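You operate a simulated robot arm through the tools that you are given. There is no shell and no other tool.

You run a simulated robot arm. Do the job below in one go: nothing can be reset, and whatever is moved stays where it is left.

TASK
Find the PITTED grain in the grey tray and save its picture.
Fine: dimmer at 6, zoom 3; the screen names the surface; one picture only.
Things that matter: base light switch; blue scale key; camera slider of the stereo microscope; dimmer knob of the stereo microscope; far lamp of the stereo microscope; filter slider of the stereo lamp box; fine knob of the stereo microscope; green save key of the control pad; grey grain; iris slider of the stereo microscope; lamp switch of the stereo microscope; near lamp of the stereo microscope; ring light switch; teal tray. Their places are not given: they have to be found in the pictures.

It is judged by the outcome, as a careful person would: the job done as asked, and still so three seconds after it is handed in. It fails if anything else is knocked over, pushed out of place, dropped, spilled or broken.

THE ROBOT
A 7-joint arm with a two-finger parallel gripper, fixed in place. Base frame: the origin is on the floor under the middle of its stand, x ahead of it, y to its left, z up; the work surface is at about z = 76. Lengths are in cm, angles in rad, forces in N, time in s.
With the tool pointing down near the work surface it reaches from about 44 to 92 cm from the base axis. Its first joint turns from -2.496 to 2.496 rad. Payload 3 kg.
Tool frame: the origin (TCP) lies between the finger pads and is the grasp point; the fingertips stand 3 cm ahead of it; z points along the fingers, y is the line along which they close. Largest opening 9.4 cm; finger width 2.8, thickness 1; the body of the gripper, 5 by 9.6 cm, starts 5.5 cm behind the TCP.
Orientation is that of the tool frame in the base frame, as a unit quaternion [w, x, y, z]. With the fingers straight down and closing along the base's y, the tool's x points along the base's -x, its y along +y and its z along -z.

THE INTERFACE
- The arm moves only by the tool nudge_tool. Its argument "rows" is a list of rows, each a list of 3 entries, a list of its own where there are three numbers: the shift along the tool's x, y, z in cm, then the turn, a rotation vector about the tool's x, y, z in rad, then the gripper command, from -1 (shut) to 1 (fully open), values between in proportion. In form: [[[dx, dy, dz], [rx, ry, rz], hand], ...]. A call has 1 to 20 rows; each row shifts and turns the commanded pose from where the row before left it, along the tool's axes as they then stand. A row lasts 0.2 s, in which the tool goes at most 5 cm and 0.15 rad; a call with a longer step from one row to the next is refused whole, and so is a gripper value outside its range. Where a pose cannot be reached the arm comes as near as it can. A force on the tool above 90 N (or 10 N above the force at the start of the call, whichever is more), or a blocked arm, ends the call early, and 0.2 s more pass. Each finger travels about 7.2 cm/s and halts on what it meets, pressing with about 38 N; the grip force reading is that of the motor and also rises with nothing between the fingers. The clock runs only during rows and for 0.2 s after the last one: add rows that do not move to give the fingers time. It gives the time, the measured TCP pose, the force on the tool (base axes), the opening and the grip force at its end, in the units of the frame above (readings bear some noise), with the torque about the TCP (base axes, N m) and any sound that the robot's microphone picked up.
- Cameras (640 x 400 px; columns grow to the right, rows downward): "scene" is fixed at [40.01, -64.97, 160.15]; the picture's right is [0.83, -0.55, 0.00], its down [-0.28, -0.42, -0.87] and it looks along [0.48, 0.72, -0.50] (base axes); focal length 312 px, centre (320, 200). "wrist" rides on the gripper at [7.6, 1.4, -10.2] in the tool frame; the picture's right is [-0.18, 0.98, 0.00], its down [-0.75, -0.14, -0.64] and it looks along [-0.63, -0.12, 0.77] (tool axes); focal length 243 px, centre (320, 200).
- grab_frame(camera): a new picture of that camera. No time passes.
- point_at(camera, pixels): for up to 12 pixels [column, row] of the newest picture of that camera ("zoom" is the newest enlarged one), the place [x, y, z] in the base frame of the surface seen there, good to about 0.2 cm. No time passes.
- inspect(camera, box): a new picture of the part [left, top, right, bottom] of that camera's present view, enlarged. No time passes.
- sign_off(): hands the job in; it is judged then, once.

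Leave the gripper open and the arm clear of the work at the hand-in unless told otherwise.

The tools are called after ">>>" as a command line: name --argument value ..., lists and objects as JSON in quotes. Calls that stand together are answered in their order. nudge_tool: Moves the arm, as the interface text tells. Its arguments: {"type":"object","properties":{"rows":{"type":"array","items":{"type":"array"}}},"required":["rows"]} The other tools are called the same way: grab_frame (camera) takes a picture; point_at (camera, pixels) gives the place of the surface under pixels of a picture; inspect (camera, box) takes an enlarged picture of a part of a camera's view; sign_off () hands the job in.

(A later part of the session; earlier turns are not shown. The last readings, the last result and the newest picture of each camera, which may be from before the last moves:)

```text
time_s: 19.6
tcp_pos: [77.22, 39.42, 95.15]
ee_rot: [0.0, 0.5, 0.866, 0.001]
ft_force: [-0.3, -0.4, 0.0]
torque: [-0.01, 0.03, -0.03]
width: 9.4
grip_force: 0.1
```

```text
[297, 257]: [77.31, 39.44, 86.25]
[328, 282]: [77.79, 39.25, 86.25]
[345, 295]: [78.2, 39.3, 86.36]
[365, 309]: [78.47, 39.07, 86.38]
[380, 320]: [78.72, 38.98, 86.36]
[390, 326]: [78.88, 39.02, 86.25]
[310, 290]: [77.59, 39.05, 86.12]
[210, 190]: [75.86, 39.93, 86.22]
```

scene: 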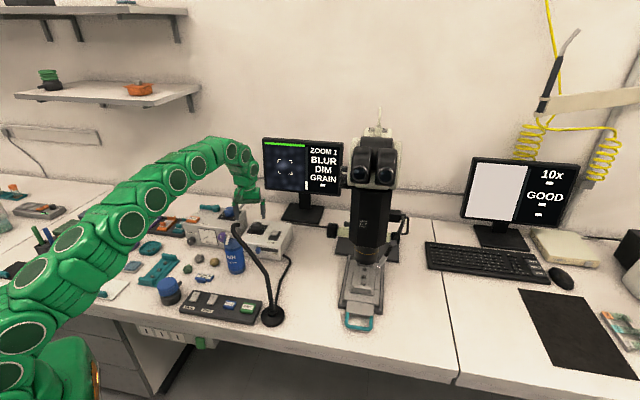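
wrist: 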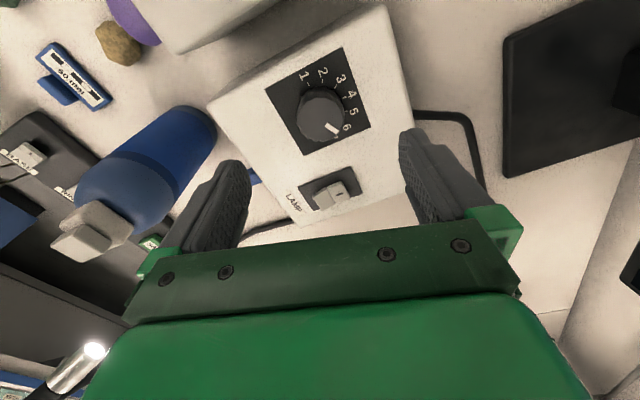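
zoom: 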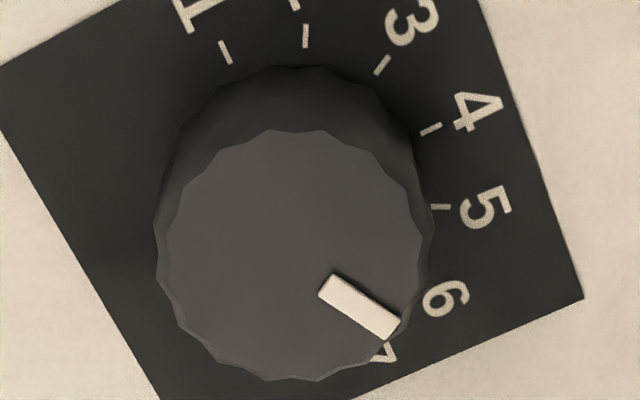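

The pointer angle is −16°, and 6 is at −15°, so the dimmer is at 6. Next the zoom. I rise and back off to about (62, 28, 118), turning the tool yaw so I can approach the scope's left side.

>>> nudge_tool --rows '[[[0, 0, -4], [0, 0, 0], 1], [[-0.25, -2.31, -2.375], [0, 0, 0], 1], [[-0.25, -2.31, -2.375], [0, 0, 0], 1], [[-0.25, -2.31, -2.375], [0, 0, 0], 1], [[-0.25, -2.31, -2.375], [0, 0, 0], 1], [[-0.25, -2.31, -2.375], [0, 0, 0], 1], [[-0.25, -2.31, -2.375], [0, 0, 0], 1], [[-0.25, -2.31, -2.375], [0, 0, 0], 1], [[-0.25, -2.31, -2.375], [0, 0, 0], 1], [[0, 0, 0], [0, 0, -0.15], 1], [[0, 0, 0], [0, 0, -0.15], 1], [[0, 0, 0], [0, 0, -0.15], 1], [[0, 0, 0], [0, 0, -0.15], 1], [[0, 0, 0], [0, 0, -0.15], 1], [[0, 0, 0], [0, 0, -0.15], 1], [[0, 0, 0], [0, 0, -0.15], 1], [[0, 0, 0], [0, 0, 0], 1]]'

>>> grab_frame --camera "scene"

```text
time_s: 23.2
tcp_pos: [62.23, 28.46, 118.19]
ee_rot: [0.0, -0.002, 1.0, 0.0]
ft_force: [0.1, -0.1, -0.7]
torque: [0.04, -0.01, -0.05]
width: 9.41
grip_force: 0.0
```

```text
taken
```

scene: 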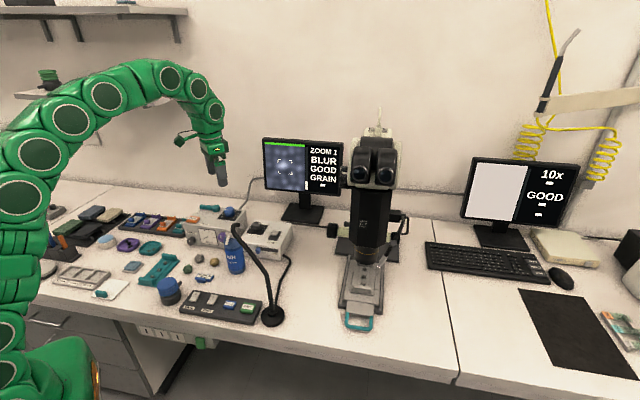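

The tool is back at its home yaw. Now I yaw −45° and roll the tool about its x so the fingers point horizontally along (0.71,−0.71), toward the scope's left side.

>>> nudge_tool --rows '[[[0, 0, 0], [0, 0, -0.15], 1], [[0, 0, 0], [0, 0, -0.15], 1], [[0, 0, 0], [0, 0, -0.15], 1], [[0, 0, 0], [0, 0, -0.15], 1], [[0, 0, 0], [0, 0, -0.15], 1], [[0, 0, 0], [0, 0, -0.0354], 1], [[0, 0, 0], [0.1428, 0, 0], 1], [[0, 0, 0], [0.1428, 0, 0], 1], [[0, 0, 0], [0.1428, 0, 0], 1], [[0, 0, 0], [0.1428, 0, 0], 1], [[0, 0, 0], [0.1428, 0, 0], 1], [[0, 0, 0], [0.1428, 0, 0], 1], [[0, 0, 0], [0.1428, 0, 0], 1], [[0, 0, 0], [0.1428, 0, 0], 1], [[0, 0, 0], [0.1428, 0, 0], 1], [[0, 0, 0], [0.1428, 0, 0], 1], [[0, 0, 0], [0.1428, 0, 0], 1], [[0, 0, 0], [0, 0, 0], 1]]'

>>> grab_frame --camera "scene"

>>> grab_frame --camera "wrist"

```text
time_s: 27.0
tcp_pos: [62.15, 28.5, 118.18]
ee_rot: [-0.27, 0.271, -0.653, 0.654]
ft_force: [-0.3, 0.2, -0.3]
torque: [-0.01, 0.0, -0.02]
width: 9.4
grip_force: 0.0
```

```text
taken
```

scene: 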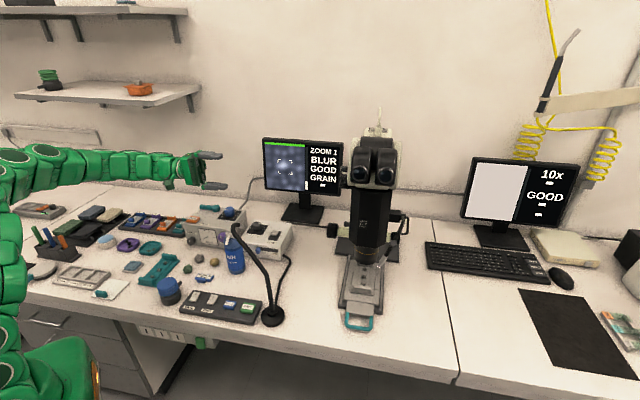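

```text
taken
```

wrist: 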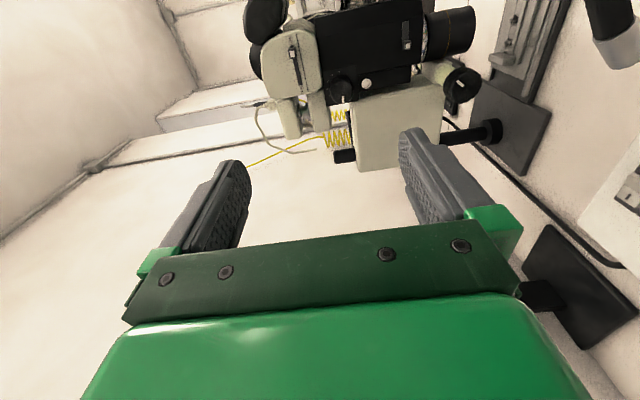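

The orientation was reached. The scope's left side is seen (image right is downward). I enlarge the head with the sliders and zoom knob.

>>> inspect --camera "wrist" --box '[240, 0, 480, 170]'

>>> inspect --camera "wrist" --box '[300, 50, 400, 120]'

>>> point_at --camera "wrist" --pixels '[[345, 88], [335, 88], [292, 52], [406, 43], [458, 84], [366, 84], [400, 120], [340, 155], [490, 132], [345, 40], [300, 60], [440, 75]]'

```text
2.35 times, centred on (360, 85) of wrist
```

zoom: 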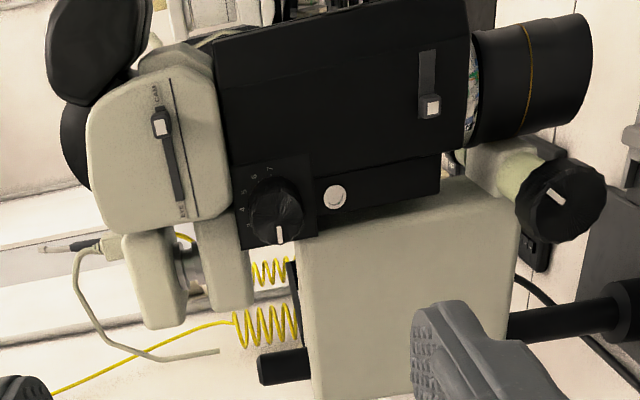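

```text
5.71 times, centred on (350, 85) of wrist
```

zoom: 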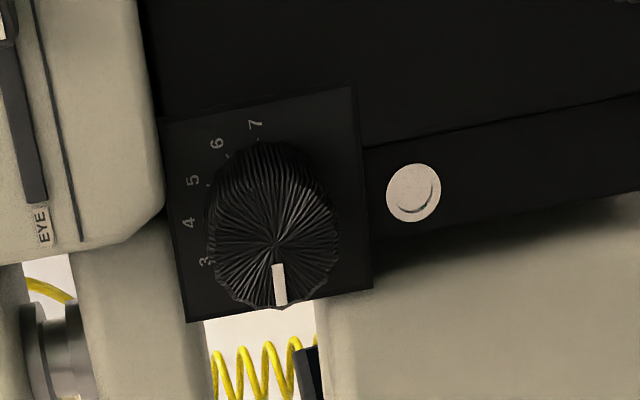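

```text
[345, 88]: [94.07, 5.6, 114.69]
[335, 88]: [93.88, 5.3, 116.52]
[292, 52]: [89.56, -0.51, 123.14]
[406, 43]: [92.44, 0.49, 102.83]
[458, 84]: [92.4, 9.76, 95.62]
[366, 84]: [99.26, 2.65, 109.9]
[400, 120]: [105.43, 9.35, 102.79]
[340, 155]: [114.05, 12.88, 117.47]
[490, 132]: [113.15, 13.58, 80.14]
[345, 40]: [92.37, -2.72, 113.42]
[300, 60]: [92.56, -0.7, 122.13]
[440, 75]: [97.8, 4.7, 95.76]
```

The zoom dial runs 7 at the front, 4 at top, 1 at the back (pointer at 1), 30° a step; 3 is +60° about the tool z. I measure the knob's face centre and plate corners, and read the camera slider labels.

>>> inspect --camera "wrist" --box '[300, 50, 400, 120]'

>>> point_at --camera "zoom" --pixels '[[277, 240], [165, 125], [350, 90], [370, 286], [190, 318], [279, 270], [230, 230], [325, 230], [275, 200], [277, 295], [230, 150], [400, 320]]'

>>> inspect --camera "wrist" --box '[275, 20, 335, 100]'

>>> point_at --camera "zoom" --pixels '[[250, 150], [265, 165], [220, 70], [330, 330], [350, 380]]'

>>> inspect --camera "wrist" --box '[390, 10, 450, 60]'

>>> inspect --camera "wrist" --box '[420, 50, 500, 110]'

>>> point_at --camera "zoom" --pixels '[[320, 200], [350, 190], [300, 230], [250, 200], [380, 230], [330, 120], [320, 280], [150, 170]]'

```text
5.71 times, centred on (350, 85) of wrist
```

zoom: 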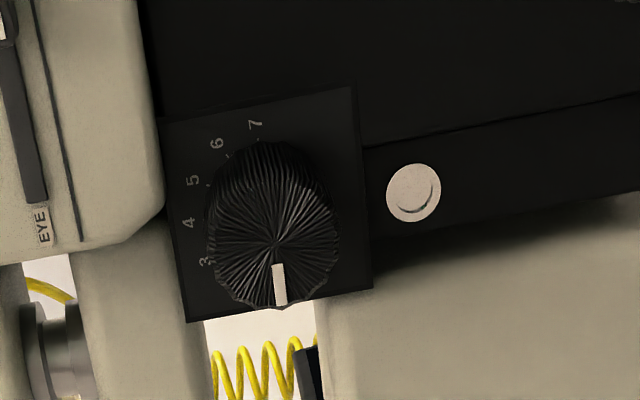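

```text
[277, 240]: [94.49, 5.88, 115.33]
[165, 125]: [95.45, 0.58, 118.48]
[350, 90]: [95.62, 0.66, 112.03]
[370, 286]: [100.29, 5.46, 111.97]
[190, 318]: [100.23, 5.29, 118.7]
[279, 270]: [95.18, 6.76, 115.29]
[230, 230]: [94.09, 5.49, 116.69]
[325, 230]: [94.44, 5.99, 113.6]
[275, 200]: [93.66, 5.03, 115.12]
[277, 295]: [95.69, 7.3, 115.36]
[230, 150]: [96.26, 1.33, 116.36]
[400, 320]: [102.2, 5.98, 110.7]
```

```text
5.00 times, centred on (305, 60) of wrist
```

zoom: 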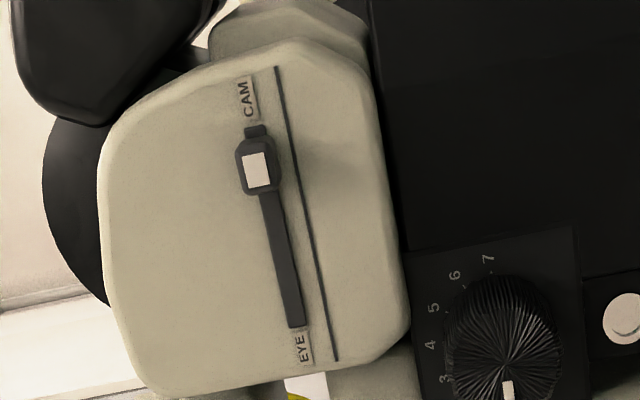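

```text
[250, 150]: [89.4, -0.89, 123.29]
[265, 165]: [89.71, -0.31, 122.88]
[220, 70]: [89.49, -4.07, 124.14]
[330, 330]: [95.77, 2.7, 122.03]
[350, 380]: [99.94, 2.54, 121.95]
```

```text
8.00 times, centred on (420, 35) of wrist
```

zoom: 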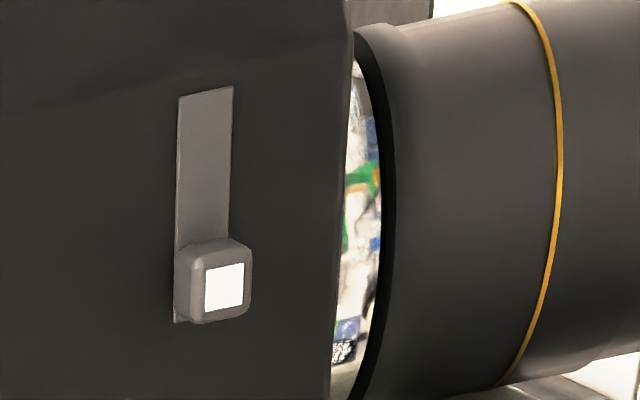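

```text
6.67 times, centred on (460, 80) of wrist
```

zoom: 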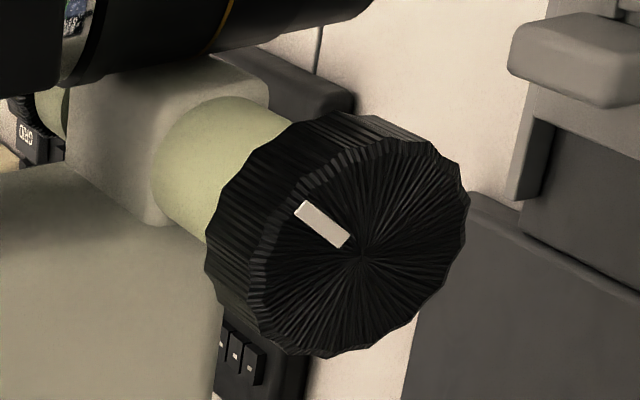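

```text
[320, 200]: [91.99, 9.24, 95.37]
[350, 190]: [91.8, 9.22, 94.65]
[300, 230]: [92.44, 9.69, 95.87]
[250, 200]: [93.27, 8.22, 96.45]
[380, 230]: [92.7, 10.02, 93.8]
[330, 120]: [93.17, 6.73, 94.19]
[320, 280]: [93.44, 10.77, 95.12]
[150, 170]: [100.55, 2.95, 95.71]
```

The camera slider is near CAM already. The zoom axis passes (97.9, 3.0, 115.3) along (−0.71, 0.71), knob face at about (94.7, 6.1). I move to a standoff about 14 cm out along that axis with a partly opened gripper (about 6.6 cm), then check.

>>> nudge_tool --rows '[[[-1.036, 0.411, 4.186], [0, 0, 0], 0.4], [[-1.036, 0.411, 4.186], [0, 0, 0], 0.4], [[-1.036, 0.411, 4.186], [0, 0, 0], 0.4], [[-1.036, 0.411, 4.186], [0, 0, 0], 0.4], [[-1.036, 0.411, 4.186], [0, 0, 0], 0.4], [[-1.036, 0.411, 4.186], [0, 0, 0], 0.4], [[-1.036, 0.411, 4.186], [0, 0, 0], 0.4], [[0, 0, 0], [0, 0, 0], 0.4]]'

>>> grab_frame --camera "wrist"

>>> grab_frame --camera "scene"

```text
time_s: 28.8
tcp_pos: [88.17, 12.87, 115.4]
ee_rot: [-0.271, 0.271, -0.652, 0.654]
ft_force: [-0.8, 0.3, -0.7]
torque: [-0.02, 0.01, 0.01]
width: 6.58
grip_force: 0.1
```

```text
taken
```

wrist: 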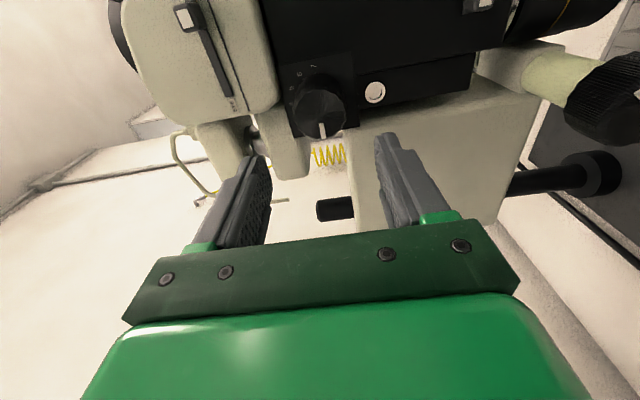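

```text
taken
```

scene: 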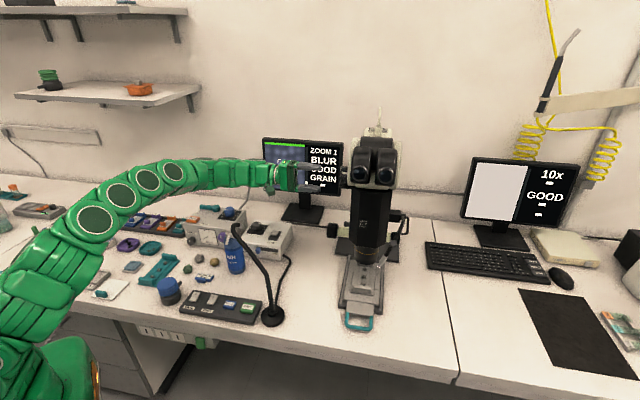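

I re-measure the zoom knob from this closer view at (320,108).

>>> inspect --camera "wrist" --box '[260, 50, 400, 150]'

>>> point_at --camera "zoom" --pixels '[[280, 260], [290, 300], [220, 265], [345, 255], [150, 85], [415, 30], [440, 300], [170, 380], [90, 250], [60, 200], [90, 350], [560, 300]]'

```text
4.00 times, centred on (330, 100) of wrist
```

zoom: 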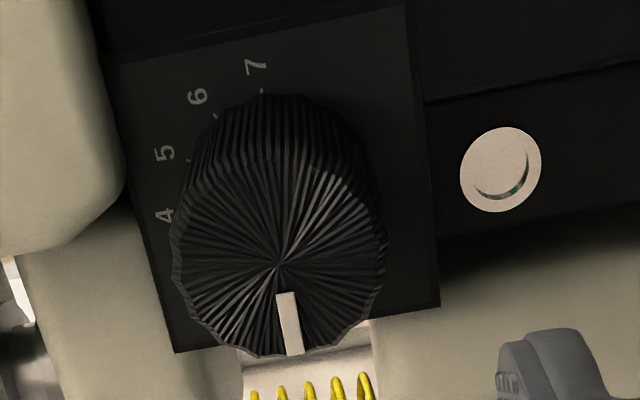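

```text
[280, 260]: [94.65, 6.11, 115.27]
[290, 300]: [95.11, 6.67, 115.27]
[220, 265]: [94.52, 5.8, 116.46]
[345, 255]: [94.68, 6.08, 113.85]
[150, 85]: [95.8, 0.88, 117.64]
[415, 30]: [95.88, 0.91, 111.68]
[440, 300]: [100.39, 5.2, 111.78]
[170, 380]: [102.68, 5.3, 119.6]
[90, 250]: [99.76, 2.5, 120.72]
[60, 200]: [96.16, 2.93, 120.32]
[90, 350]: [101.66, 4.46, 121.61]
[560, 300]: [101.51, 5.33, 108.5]
```

Face centre confirmed at (94.65, 6.11, 115.27). I advance 8.9 cm along the axis so the fingers straddle the knob with tips about 1.9 cm from the plate.

>>> nudge_tool --rows '[[[0.1, 0.06, 3], [0, 0, 0], 0.4], [[0.1, 0.07, 2.5], [0, 0, 0], 0.4], [[0, 0, 2], [0, 0, 0], 0.4], [[0, 0, 1.4], [0, 0, 0], 0.4], [[0, 0, 0], [0, 0, 0], 0.4]]'

>>> grab_frame --camera "wrist"

>>> inspect --camera "scene" --box '[290, 140, 390, 210]'

```text
time_s: 30.0
tcp_pos: [94.43, 6.54, 115.25]
ee_rot: [-0.271, 0.271, -0.653, 0.653]
ft_force: [-0.1, 0.3, 0.9]
torque: [0.02, 0.01, 0.01]
width: 6.6
grip_force: 0.1
```

```text
taken
```

wrist: 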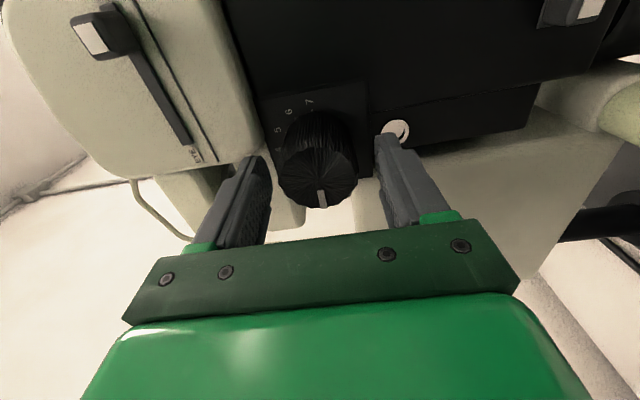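

```text
5.71 times, centred on (340, 175) of scene
```

zoom: 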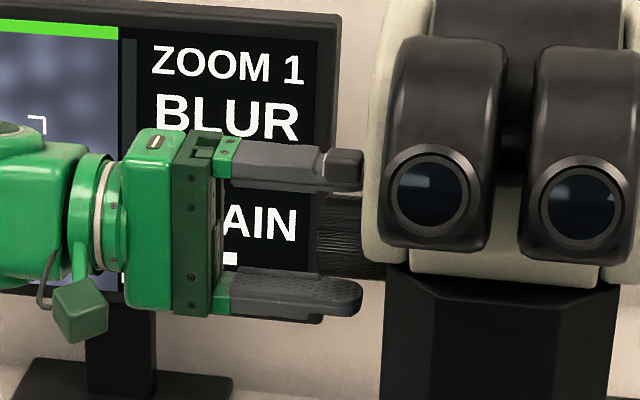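

The fingers straddle the zoom knob. I close on it, then turn +1.047 rad about the tool axis.

>>> nudge_tool --rows '[[[0, 0, 0], [0, 0, 0], 0.0], [[0, 0, 0], [0, 0, 0], -0.3], [[0, 0, 0], [0, 0, 0], -1], [[0, 0, 0], [0, 0, 0], -1], [[0, 0, 0], [0, 0, 0], -1]]'

>>> grab_frame --camera "wrist"

```text
time_s: 31.2
tcp_pos: [94.42, 6.53, 115.24]
ee_rot: [0.271, -0.271, 0.654, -0.653]
ft_force: [1.6, -1.4, 0.4]
torque: [-0.5, -0.51, 0.06]
width: 4.47
grip_force: 45.7
```

```text
taken
```

wrist: 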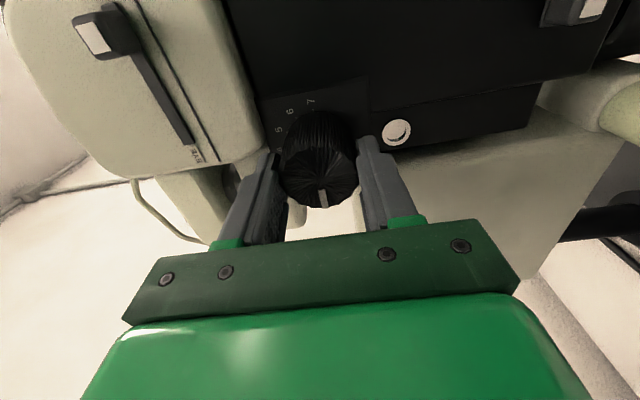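

Gripped at 4.5 cm. I turn +60° in small steps.

>>> nudge_tool --rows '[[[0, 0, 0], [0, 0, 0.1], -1], [[0, 0, 0], [0, 0, 0.13], -1], [[0, 0, 0], [0, 0, 0.14], -1], [[0, 0, 0], [0, 0, 0.14], -1], [[0, 0, 0], [0, 0, 0.14], -1], [[0, 0, 0], [0, 0, 0.14], -1], [[0, 0, 0], [0, 0, 0.13], -1], [[0, 0, 0], [0, 0, 0.127], -1], [[0, 0, 0], [0, 0, 0], -1]]'

>>> grab_frame --camera "wrist"

>>> grab_frame --camera "scene"

>>> inspect --camera "scene" --box '[250, 130, 350, 200]'

```text
time_s: 33.2
tcp_pos: [94.31, 6.4, 115.18]
ee_rot: [0.561, 0.092, 0.701, -0.43]
ft_force: [-7.8, 1.4, -1.4]
torque: [0.07, 0.03, -0.72]
width: 4.47
grip_force: 45.0
```

```text
taken
```

wrist: 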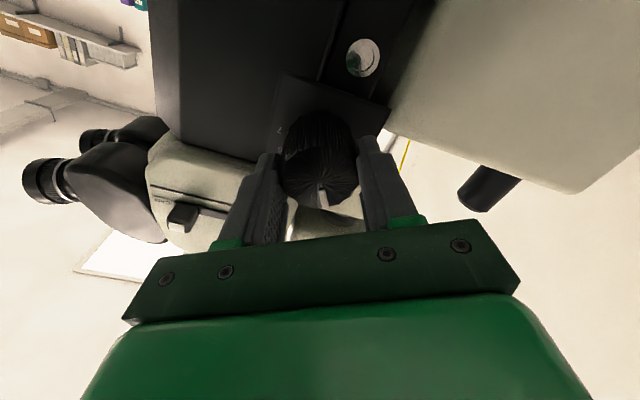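

```text
taken
```

scene: 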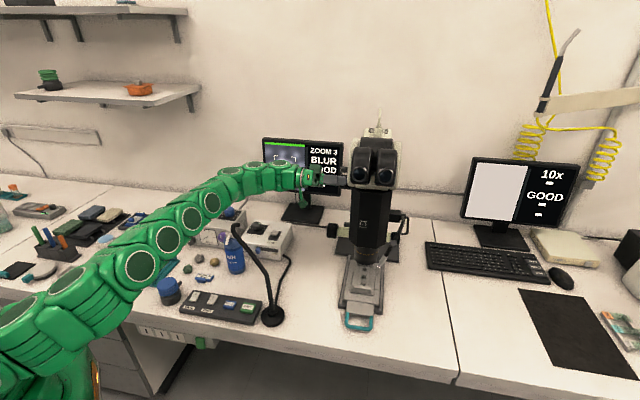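

```text
5.71 times, centred on (300, 165) of scene
```

zoom: 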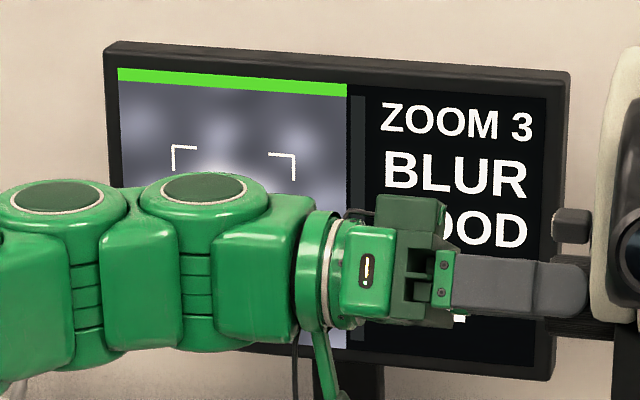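

The screen reads ZOOM 3. I release, withdraw straight back 9 cm, and undo the 60° roll.

>>> nudge_tool --rows '[[[0, 0, 0], [0, 0, 0], 0], [[0, 0, 0], [0, 0, 0], 0.4], [[0, 0, 0], [0, 0, 0], 0.4], [[0, 0, -2], [0, 0, 0], 0.4], [[0, 0, -3], [0, 0, 0], 0.4], [[0, 0, -4], [0, 0, 0], 0.4], [[0, 0, 0], [0, 0, -0.15], 0.4], [[0, 0, 0], [0, 0, -0.15], 0.4], [[0, 0, 0], [0, 0, -0.15], 0.4], [[0, 0, 0], [0, 0, -0.15], 0.4], [[0, 0, 0], [0, 0, -0.15], 0.4], [[0, 0, 0], [0, 0, -0.15], 0.4], [[0, 0, 0], [0, 0, -0.147], 0.4], [[0, 0, 0], [0, 0, 0], 0.4]]'

>>> grab_frame --camera "wrist"

>>> inspect --camera "wrist" --box '[260, 50, 400, 150]'

>>> inspect --camera "scene" --box '[250, 130, 350, 200]'

```text
time_s: 36.2
tcp_pos: [87.86, 12.77, 115.14]
ee_rot: [-0.271, 0.272, -0.652, 0.653]
ft_force: [-0.1, -1.2, 0.3]
torque: [-0.02, 0.0, 0.0]
width: 6.58
grip_force: 0.1
```

```text
taken
```

wrist: 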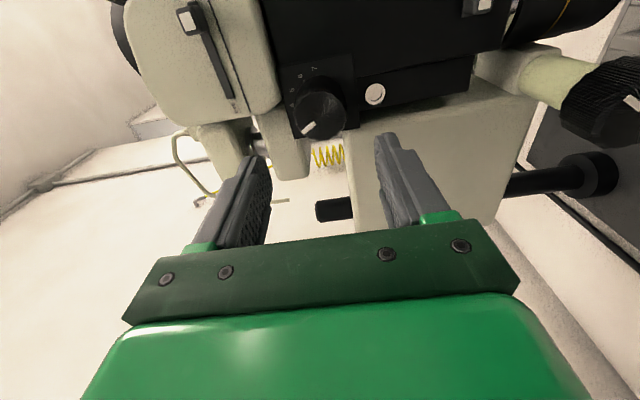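

```text
4.00 times, centred on (330, 100) of wrist
```

zoom: 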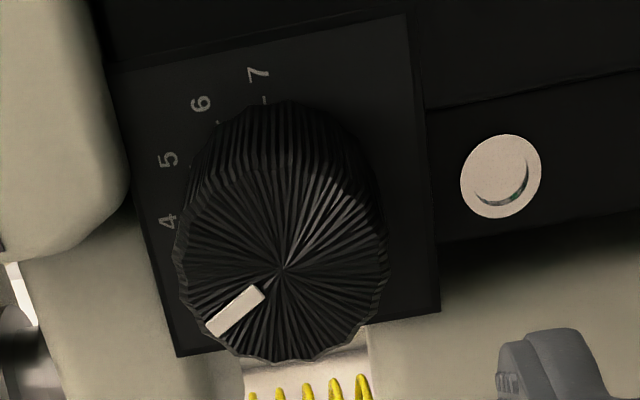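

```text
5.71 times, centred on (300, 165) of scene
```

zoom: 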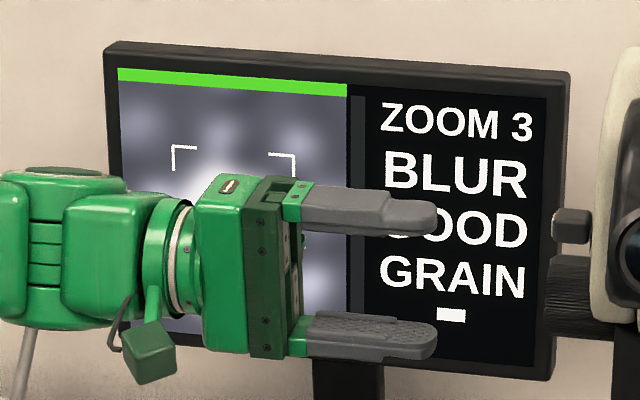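

Zoom stays at 3. Next is the focus knob at about (92.8, 10.1, 94.5). The forearm may come near the near lamp and the air duster, so I check the arm's shape in the scene and measure those items first.

>>> grab_frame --camera "scene"

>>> inspect --camera "scene" --box '[215, 200, 305, 340]'

>>> point_at --camera "zoom" --pixels '[[190, 55], [215, 50], [200, 75], [185, 60], [235, 140], [290, 250], [330, 350], [180, 110], [215, 150], [240, 60]]'

```text
taken
```

scene: 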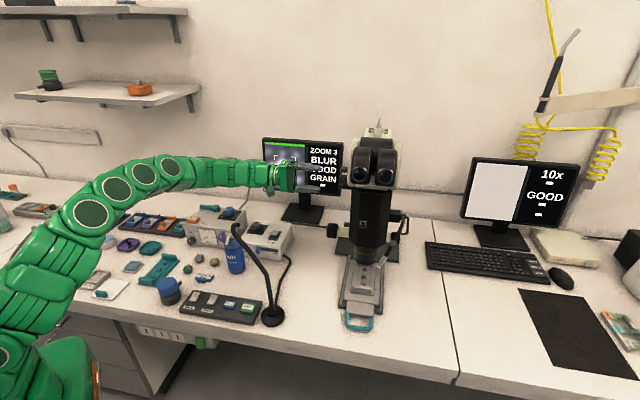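

```text
2.86 times, centred on (260, 270) of scene
```

zoom: 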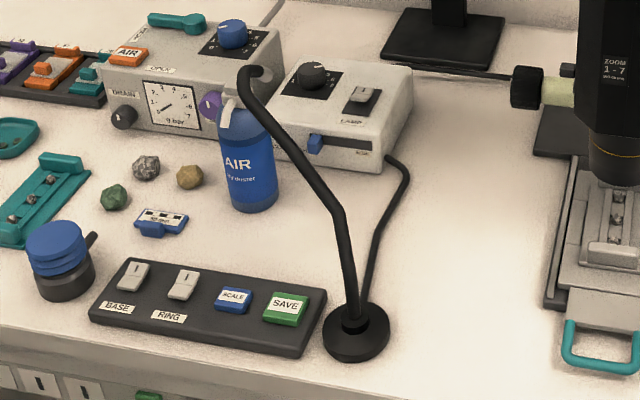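

```text
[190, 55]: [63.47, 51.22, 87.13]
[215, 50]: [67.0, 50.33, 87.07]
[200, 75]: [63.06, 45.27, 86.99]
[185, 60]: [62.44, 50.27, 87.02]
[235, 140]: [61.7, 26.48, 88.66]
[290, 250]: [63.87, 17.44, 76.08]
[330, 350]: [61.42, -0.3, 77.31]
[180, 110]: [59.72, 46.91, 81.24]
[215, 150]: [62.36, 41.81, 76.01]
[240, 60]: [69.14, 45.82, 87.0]
```

Now points along the near lamp's neck itself: (352,310), (345,230), (300,150), (250,85), (262,72).

>>> point_at --camera "zoom" --pixels '[[352, 310], [345, 240], [335, 205], [300, 150], [270, 112], [248, 85], [252, 70], [264, 72], [230, 115], [245, 105], [218, 128]]'

>>> inspect --camera "scene" --box '[225, 215, 255, 245]'

>>> point_at --camera "zoom" --pixels '[[200, 170], [230, 150], [300, 150], [330, 160], [370, 170], [250, 260], [300, 250]]'

```text
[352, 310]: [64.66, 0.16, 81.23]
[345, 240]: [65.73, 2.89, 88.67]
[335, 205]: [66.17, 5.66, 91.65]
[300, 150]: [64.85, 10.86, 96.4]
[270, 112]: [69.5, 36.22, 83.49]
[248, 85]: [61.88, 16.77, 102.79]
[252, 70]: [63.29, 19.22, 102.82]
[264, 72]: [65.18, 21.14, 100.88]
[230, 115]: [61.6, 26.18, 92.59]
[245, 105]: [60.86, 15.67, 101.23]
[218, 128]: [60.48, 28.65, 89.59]
```

```text
13.33 times, centred on (240, 230) of scene
```

zoom: 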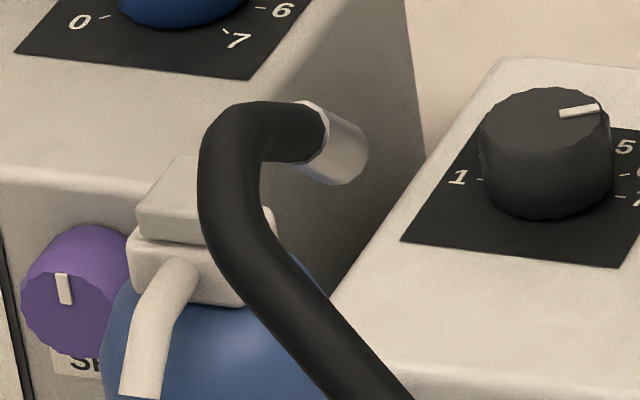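

```text
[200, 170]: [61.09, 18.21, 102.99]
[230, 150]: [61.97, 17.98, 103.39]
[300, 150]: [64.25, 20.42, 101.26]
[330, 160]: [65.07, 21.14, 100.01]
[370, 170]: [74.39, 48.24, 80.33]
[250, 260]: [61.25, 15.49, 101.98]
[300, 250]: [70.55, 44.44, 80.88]
```

The near lamp's neck tops out at z≈103.5 around (62–66, 17–23), so I'll come to the focus knob from above at a 45° tilt instead of horizontally. First I measure the focus knob again in this view (about 600,100).

>>> inspect --camera "wrist" --box '[520, 40, 640, 150]'

>>> point_at --camera "zoom" --pixels '[[560, 260], [520, 200], [600, 200], [560, 300], [450, 330], [330, 200], [270, 230], [400, 200], [350, 380], [480, 140], [150, 150], [230, 120]]'

```text
3.64 times, centred on (580, 95) of wrist
```

zoom: 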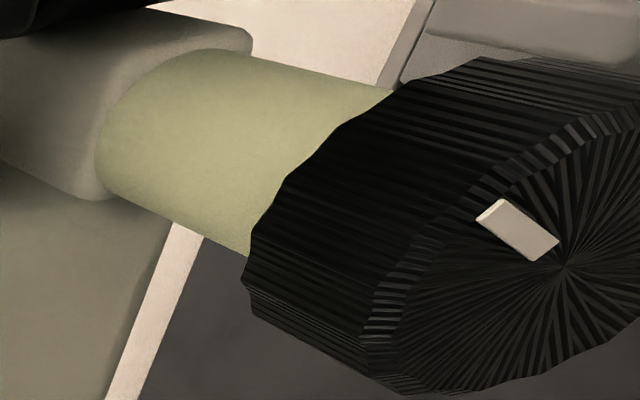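

```text
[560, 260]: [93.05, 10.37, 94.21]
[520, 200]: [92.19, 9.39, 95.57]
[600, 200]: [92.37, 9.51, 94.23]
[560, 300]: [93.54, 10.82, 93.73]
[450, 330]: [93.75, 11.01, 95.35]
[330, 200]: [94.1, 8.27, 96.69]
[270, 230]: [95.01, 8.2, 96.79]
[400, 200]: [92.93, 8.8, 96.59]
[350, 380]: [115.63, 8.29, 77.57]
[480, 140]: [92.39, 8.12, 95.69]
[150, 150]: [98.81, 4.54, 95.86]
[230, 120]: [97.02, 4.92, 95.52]
```

Focus knob face centre is (93.05, 10.35, 94.15), about 5.3 cm across and 2.9 long, so its middle is about (94.07, 9.33, 94.15). I back off 3 cm and roll the tool +90° so the fingers close horizontally.

>>> nudge_tool --rows '[[[0, 0, -3], [0, 0, 0], 0.4], [[0, 0, -2], [0, 0, 0.1428], 0.4], [[0, 0, 0], [0, 0, 0.1428], 1], [[0, 0, 0], [0, 0, 0.1428], 1], [[0, 0, 0], [0, 0, 0.1428], 1], [[0, 0, 0], [0, 0, 0.1428], 1], [[0, 0, 0], [0, 0, 0.1428], 1], [[0, 0, 0], [0, 0, 0.1428], 1], [[0, 0, 0], [0, 0, 0.1428], 1], [[0, 0, 0], [0, 0, 0.1428], 1], [[0, 0, 0], [0, 0, 0.1428], 1], [[0, 0, 0], [0, 0, 0.1428], 1], [[0, 0, 0], [0, 0, 0], 1]]'

>>> grab_frame --camera "scene"

```text
time_s: 39.0
tcp_pos: [84.24, 16.41, 115.22]
ee_rot: [0.653, 0.272, 0.653, -0.27]
ft_force: [-0.5, 0.7, -0.2]
torque: [0.02, -0.03, 0.02]
width: 9.41
grip_force: 0.0
```

```text
taken
```

scene: 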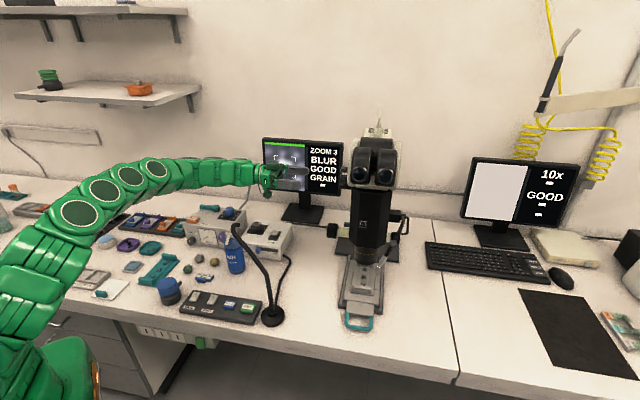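

Good. Now I tilt the tool 45° downward and move to a standoff 10 cm from the focus knob along the tilted axis.

>>> nudge_tool --rows '[[[0, 0, 0], [0, 0.131, 0], 1], [[0, 0, 0], [0, 0.131, 0], 1], [[0, 0, 0], [0, 0.131, 0], 1], [[0, 0, 0], [0, 0.131, 0], 1], [[0, 0, 0], [0, 0.131, 0], 1], [[0, 0, 0], [0, 0.1304, 0], 1], [[1.61, 0.485, 3.34], [0, 0, 0], 1], [[1.61, 0.485, 3.34], [0, 0, 0], 1], [[1.61, 0.485, 3.34], [0, 0, 0], 1], [[1.61, 0.485, 3.34], [0, 0, 0], 1], [[0, 0, 0], [0, 0, 0], 1]]'

>>> grab_frame --camera "scene"

>>> grab_frame --camera "wrist"

```text
time_s: 41.4
tcp_pos: [89.26, 14.39, 101.44]
ee_rot: [0.353, 0.353, 0.854, -0.147]
ft_force: [-0.2, 0.5, 0.3]
torque: [-0.02, 0.01, 0.02]
width: 9.4
grip_force: 0.1
```

```text
taken
```

scene: 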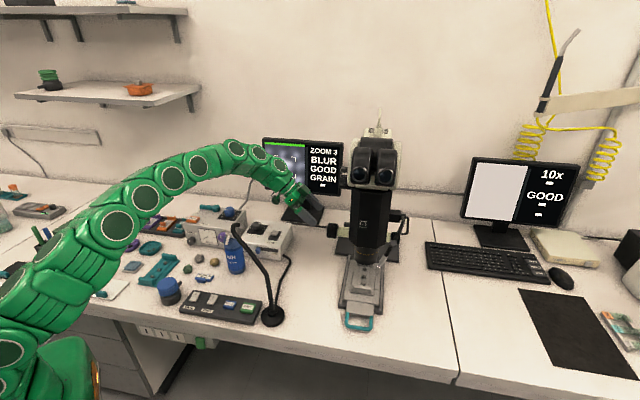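

```text
taken
```

wrist: 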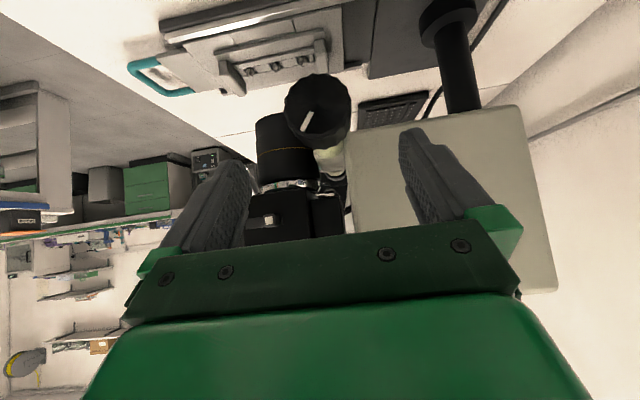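

The knob is centred between the fingers at (318,108). I advance 10 cm along the tool to straddle it.

>>> nudge_tool --rows '[[[0.1, -0.1, 3], [0, 0, 0], 1], [[0.1, -0.08, 3], [0, 0, 0], 1], [[0, 0, 2.4], [0, 0, 0], 1], [[0, 0, 1.6], [0, 0, 0], 1], [[0, 0, 0], [0, 0, 0], 1]]'

>>> grab_frame --camera "wrist"

>>> inspect --camera "scene" --box '[250, 130, 390, 270]'

```text
time_s: 42.6
tcp_pos: [93.99, 9.39, 94.01]
ee_rot: [0.355, 0.353, 0.854, -0.145]
ft_force: [-0.3, 0.7, 0.6]
torque: [-0.05, 0.03, -0.02]
width: 9.38
grip_force: 0.0
```

```text
taken
```

wrist: 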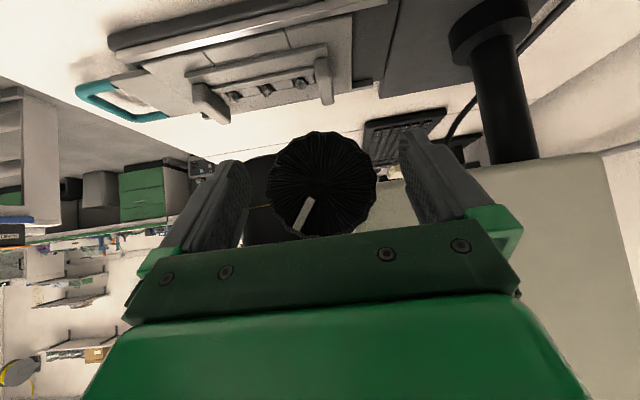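

```text
2.86 times, centred on (320, 200) of scene
```

zoom: 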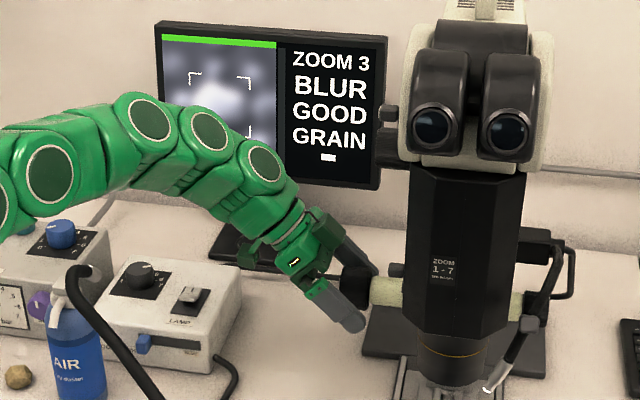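

The screen stays visible. I close on the focus knob and hold.

>>> nudge_tool --rows '[[[0, 0, 0], [0, 0, 0], 0.3], [[0, 0, 0], [0, 0, 0], 0.1], [[0, 0, 0], [0, 0, 0], -1], [[0, 0, 0], [0, 0, 0], -1], [[0, 0, 0], [0, 0, 0], -1]]'

>>> inspect --camera "scene" --box '[250, 130, 350, 200]'

```text
time_s: 43.8
tcp_pos: [94.02, 9.53, 94.06]
ee_rot: [0.354, 0.353, 0.854, -0.145]
ft_force: [16.2, 18.1, 1.9]
torque: [-0.04, 0.04, 0.17]
width: 5.67
grip_force: 44.7
```

```text
5.71 times, centred on (300, 165) of scene
```

zoom: 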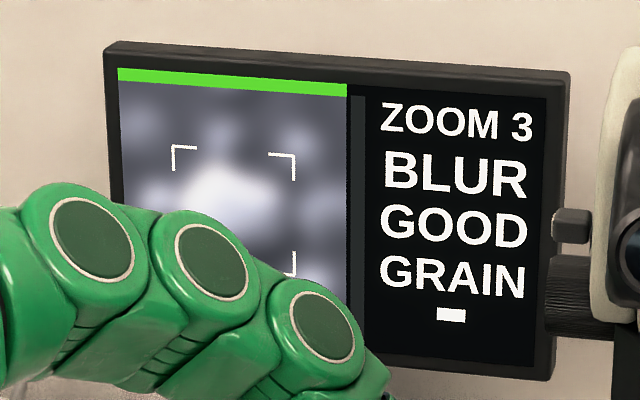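

Gripped (5.7 cm) with a side force along +u, so I shift 0.15 cm that way and turn the knob +0.3 rad about its axis, then read the screen.

>>> nudge_tool --rows '[[[0, 0.15, 0], [0, 0, 0], -1], [[0, 0, 0], [-0.0707, 0, 0.0707], -1], [[0, 0, 0], [-0.0707, 0, 0.0707], -1], [[0, 0, 0], [-0.0707, 0, 0.0707], -1], [[0, 0, 0], [0, 0, 0], -1]]'

>>> inspect --camera "scene" --box '[250, 130, 350, 200]'

>>> grab_frame --camera "wrist"

```text
time_s: 45.0
tcp_pos: [94.08, 9.66, 93.99]
ee_rot: [0.403, 0.402, 0.822, -0.017]
ft_force: [-28.9, 16.0, 13.8]
torque: [-0.27, -0.27, 0.19]
width: 5.68
grip_force: 44.9
```

```text
5.71 times, centred on (300, 165) of scene
```

zoom: 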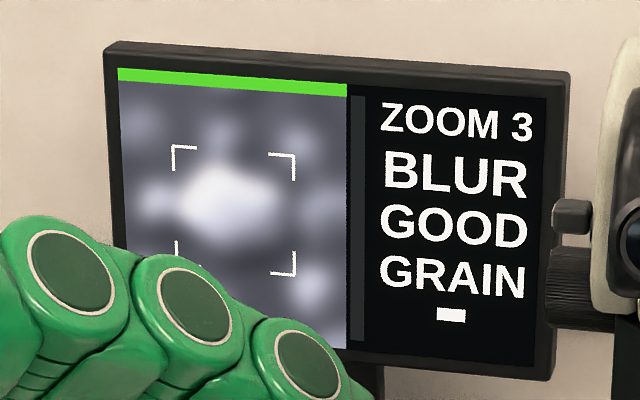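

```text
taken
```

wrist: 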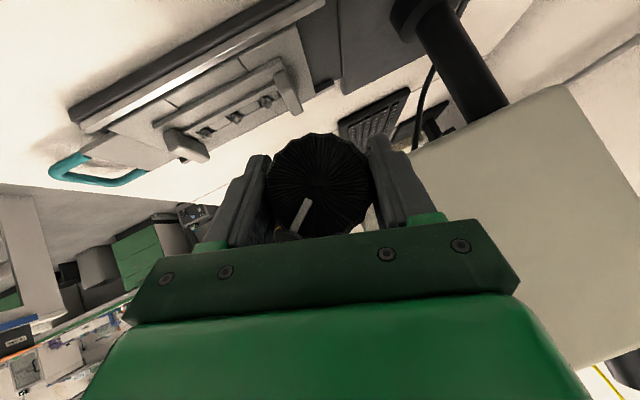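

The sharpness bar shows nothing now and the picture is still blurred. I turn another +0.4 rad to see the trend.

>>> nudge_tool --rows '[[[0, 0, 0], [-0.0707, 0, 0.0707], -1], [[0, 0, 0], [-0.0707, 0, 0.0707], -1], [[0, 0, 0], [-0.0707, 0, 0.0707], -1], [[0, 0, 0], [-0.0707, 0, 0.0707], -1], [[0, 0, 0], [0, 0, 0], -1]]'

>>> inspect --camera "scene" --box '[250, 130, 350, 200]'

>>> grab_frame --camera "scene"

```text
time_s: 46.2
tcp_pos: [94.09, 9.53, 94.04]
ee_rot: [0.453, 0.452, 0.752, 0.158]
ft_force: [10.0, 18.5, -3.3]
torque: [-0.1, -0.09, 0.51]
width: 5.69
grip_force: 45.5
```

```text
5.71 times, centred on (300, 165) of scene
```

zoom: 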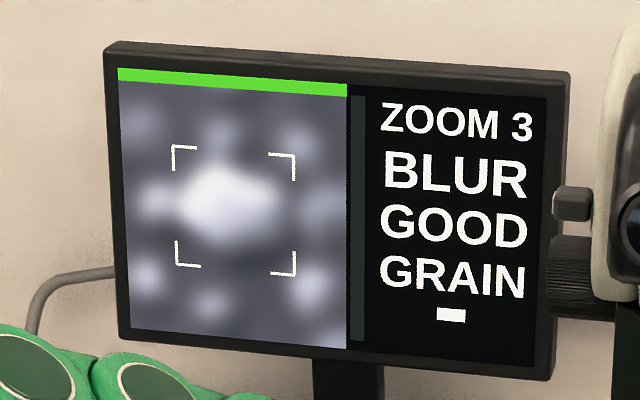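

```text
taken
```

scene: 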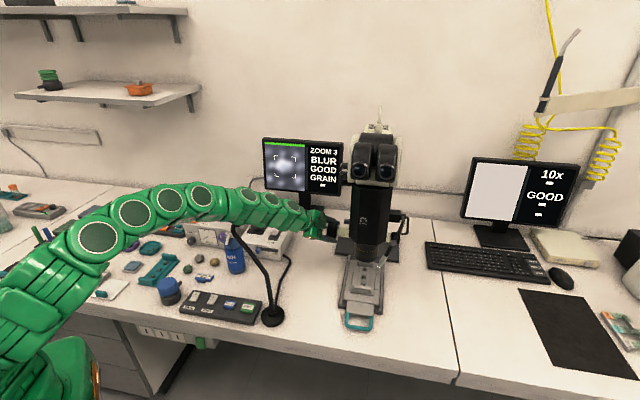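

Comparing pictures, the head has moved up about 1 cm with +0.7 rad, and the bar is empty. The label says WD 60 mm, so I measure the objective's lower rim height against the grains.

>>> inspect --camera "scene" --box '[330, 240, 410, 290]'

>>> point_at --camera "zoom" --pixels '[[290, 185], [290, 170], [220, 150], [360, 150], [290, 100], [270, 290], [277, 230], [380, 200]]'

```text
8.00 times, centred on (370, 265) of scene
```

zoom: 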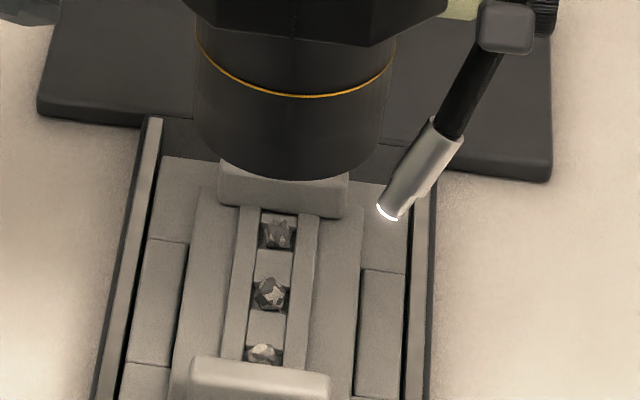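

```text
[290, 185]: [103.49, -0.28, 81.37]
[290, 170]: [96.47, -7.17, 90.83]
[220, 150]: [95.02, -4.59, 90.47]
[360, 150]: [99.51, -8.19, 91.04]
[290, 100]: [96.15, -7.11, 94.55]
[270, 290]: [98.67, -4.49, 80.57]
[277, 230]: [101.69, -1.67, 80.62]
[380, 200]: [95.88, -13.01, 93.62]
```

The rim is now at z≈90.3; for a 6 cm working distance it should be near 86.8, so the head must go down, i.e. turn the other way. I turn back −0.7 rad and check.

>>> nudge_tool --rows '[[[0, 0, 0], [0.0707, 0, -0.0707], -1], [[0, 0, 0], [0.0707, 0, -0.0707], -1], [[0, 0, 0], [0.0707, 0, -0.0707], -1], [[0, 0, 0], [0.0707, 0, -0.0707], -1], [[0, 0, 0], [0.0707, 0, -0.0707], -1], [[0, 0, 0], [0.0707, 0, -0.0707], -1], [[0, 0, 0], [0.0707, 0, -0.0707], -1], [[0, 0, 0], [0.0707, 0, -0.0707], -1], [[0, 0, 0], [0.0707, 0, -0.0707], -1], [[0, 0, 0], [0.0707, 0, -0.0707], -1], [[0, 0, 0], [0, 0, 0], -1]]'

>>> inspect --camera "scene" --box '[250, 130, 350, 200]'

>>> inspect --camera "scene" --box '[330, 240, 410, 290]'

>>> grab_frame --camera "wrist"

```text
time_s: 48.6
tcp_pos: [94.21, 9.47, 93.89]
ee_rot: [0.296, 0.296, 0.866, -0.272]
ft_force: [-11.6, 8.7, -5.7]
torque: [-0.68, -0.68, 0.64]
width: 5.73
grip_force: 45.2
```

```text
5.71 times, centred on (300, 165) of scene
```

zoom: 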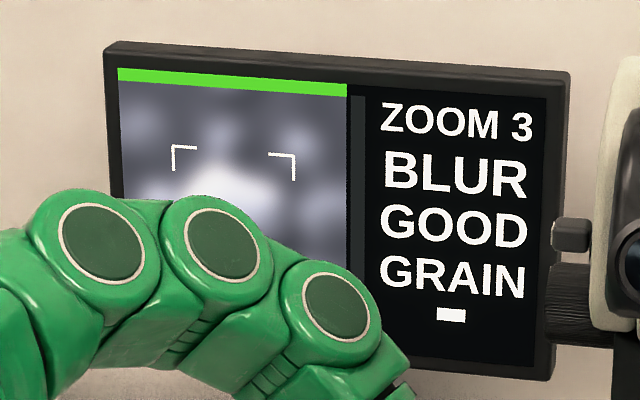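

```text
8.00 times, centred on (370, 265) of scene
```

zoom: 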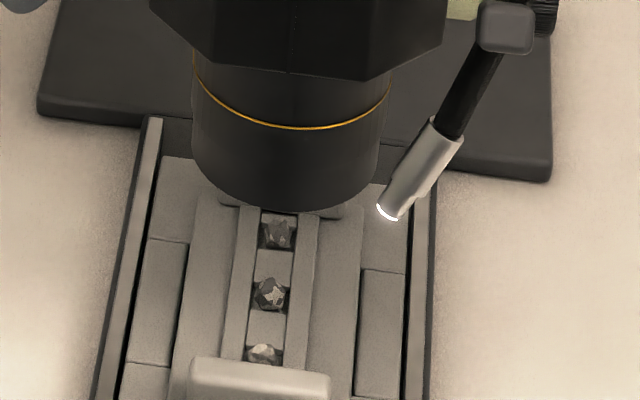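

```text
taken
```

wrist: 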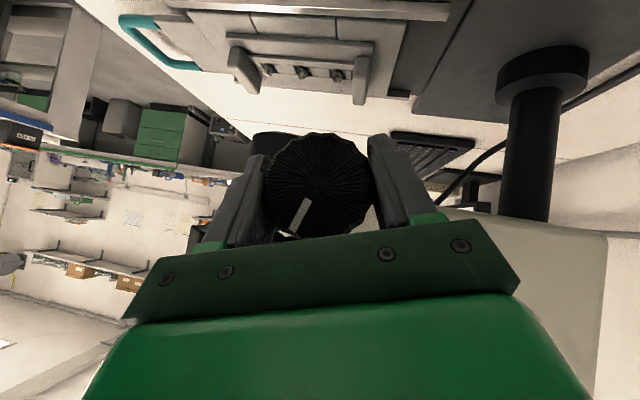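

The rim dropped about 1.4 cm for −1.0 rad. I continue −0.4 rad, then will re-grip.

>>> nudge_tool --rows '[[[0, 0, 0], [0.0707, 0, -0.0707], -1], [[0, 0, 0], [0.0707, 0, -0.0707], -1], [[0, 0, 0], [0.0707, 0, -0.0707], -1], [[0, 0, 0], [0.0707, 0, -0.0707], -1], [[0, 0, 0], [0, 0, 0], -1]]'

>>> inspect --camera "scene" --box '[250, 130, 350, 200]'

>>> grab_frame --camera "scene"

```text
time_s: 49.4
tcp_pos: [93.6, 10.03, 94.21]
ee_rot: [0.254, 0.238, 0.865, -0.36]
ft_force: [34.6, 7.8, -7.6]
torque: [-0.35, -0.36, 0.41]
width: 5.59
grip_force: 44.8
out of reach, approached as far as the arm can: row 2, 3
stopped in row 3: the force on the tool passed its limit at 109 N (the readings are from after the stop); the commanded pose is now the measured one
```

```text
5.71 times, centred on (300, 165) of scene
```

zoom: 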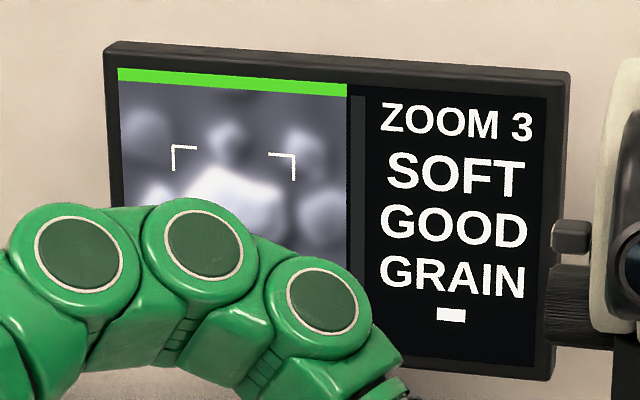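

```text
taken
```

scene: 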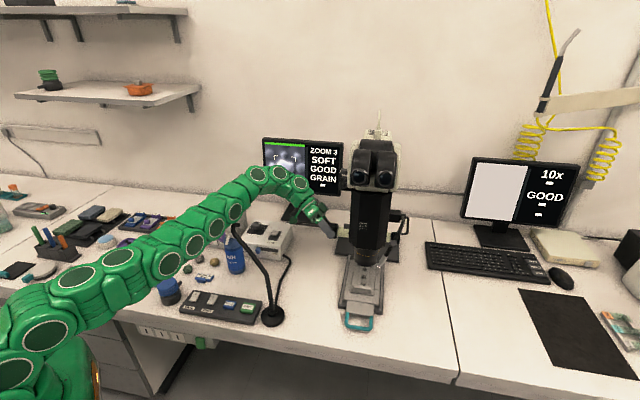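

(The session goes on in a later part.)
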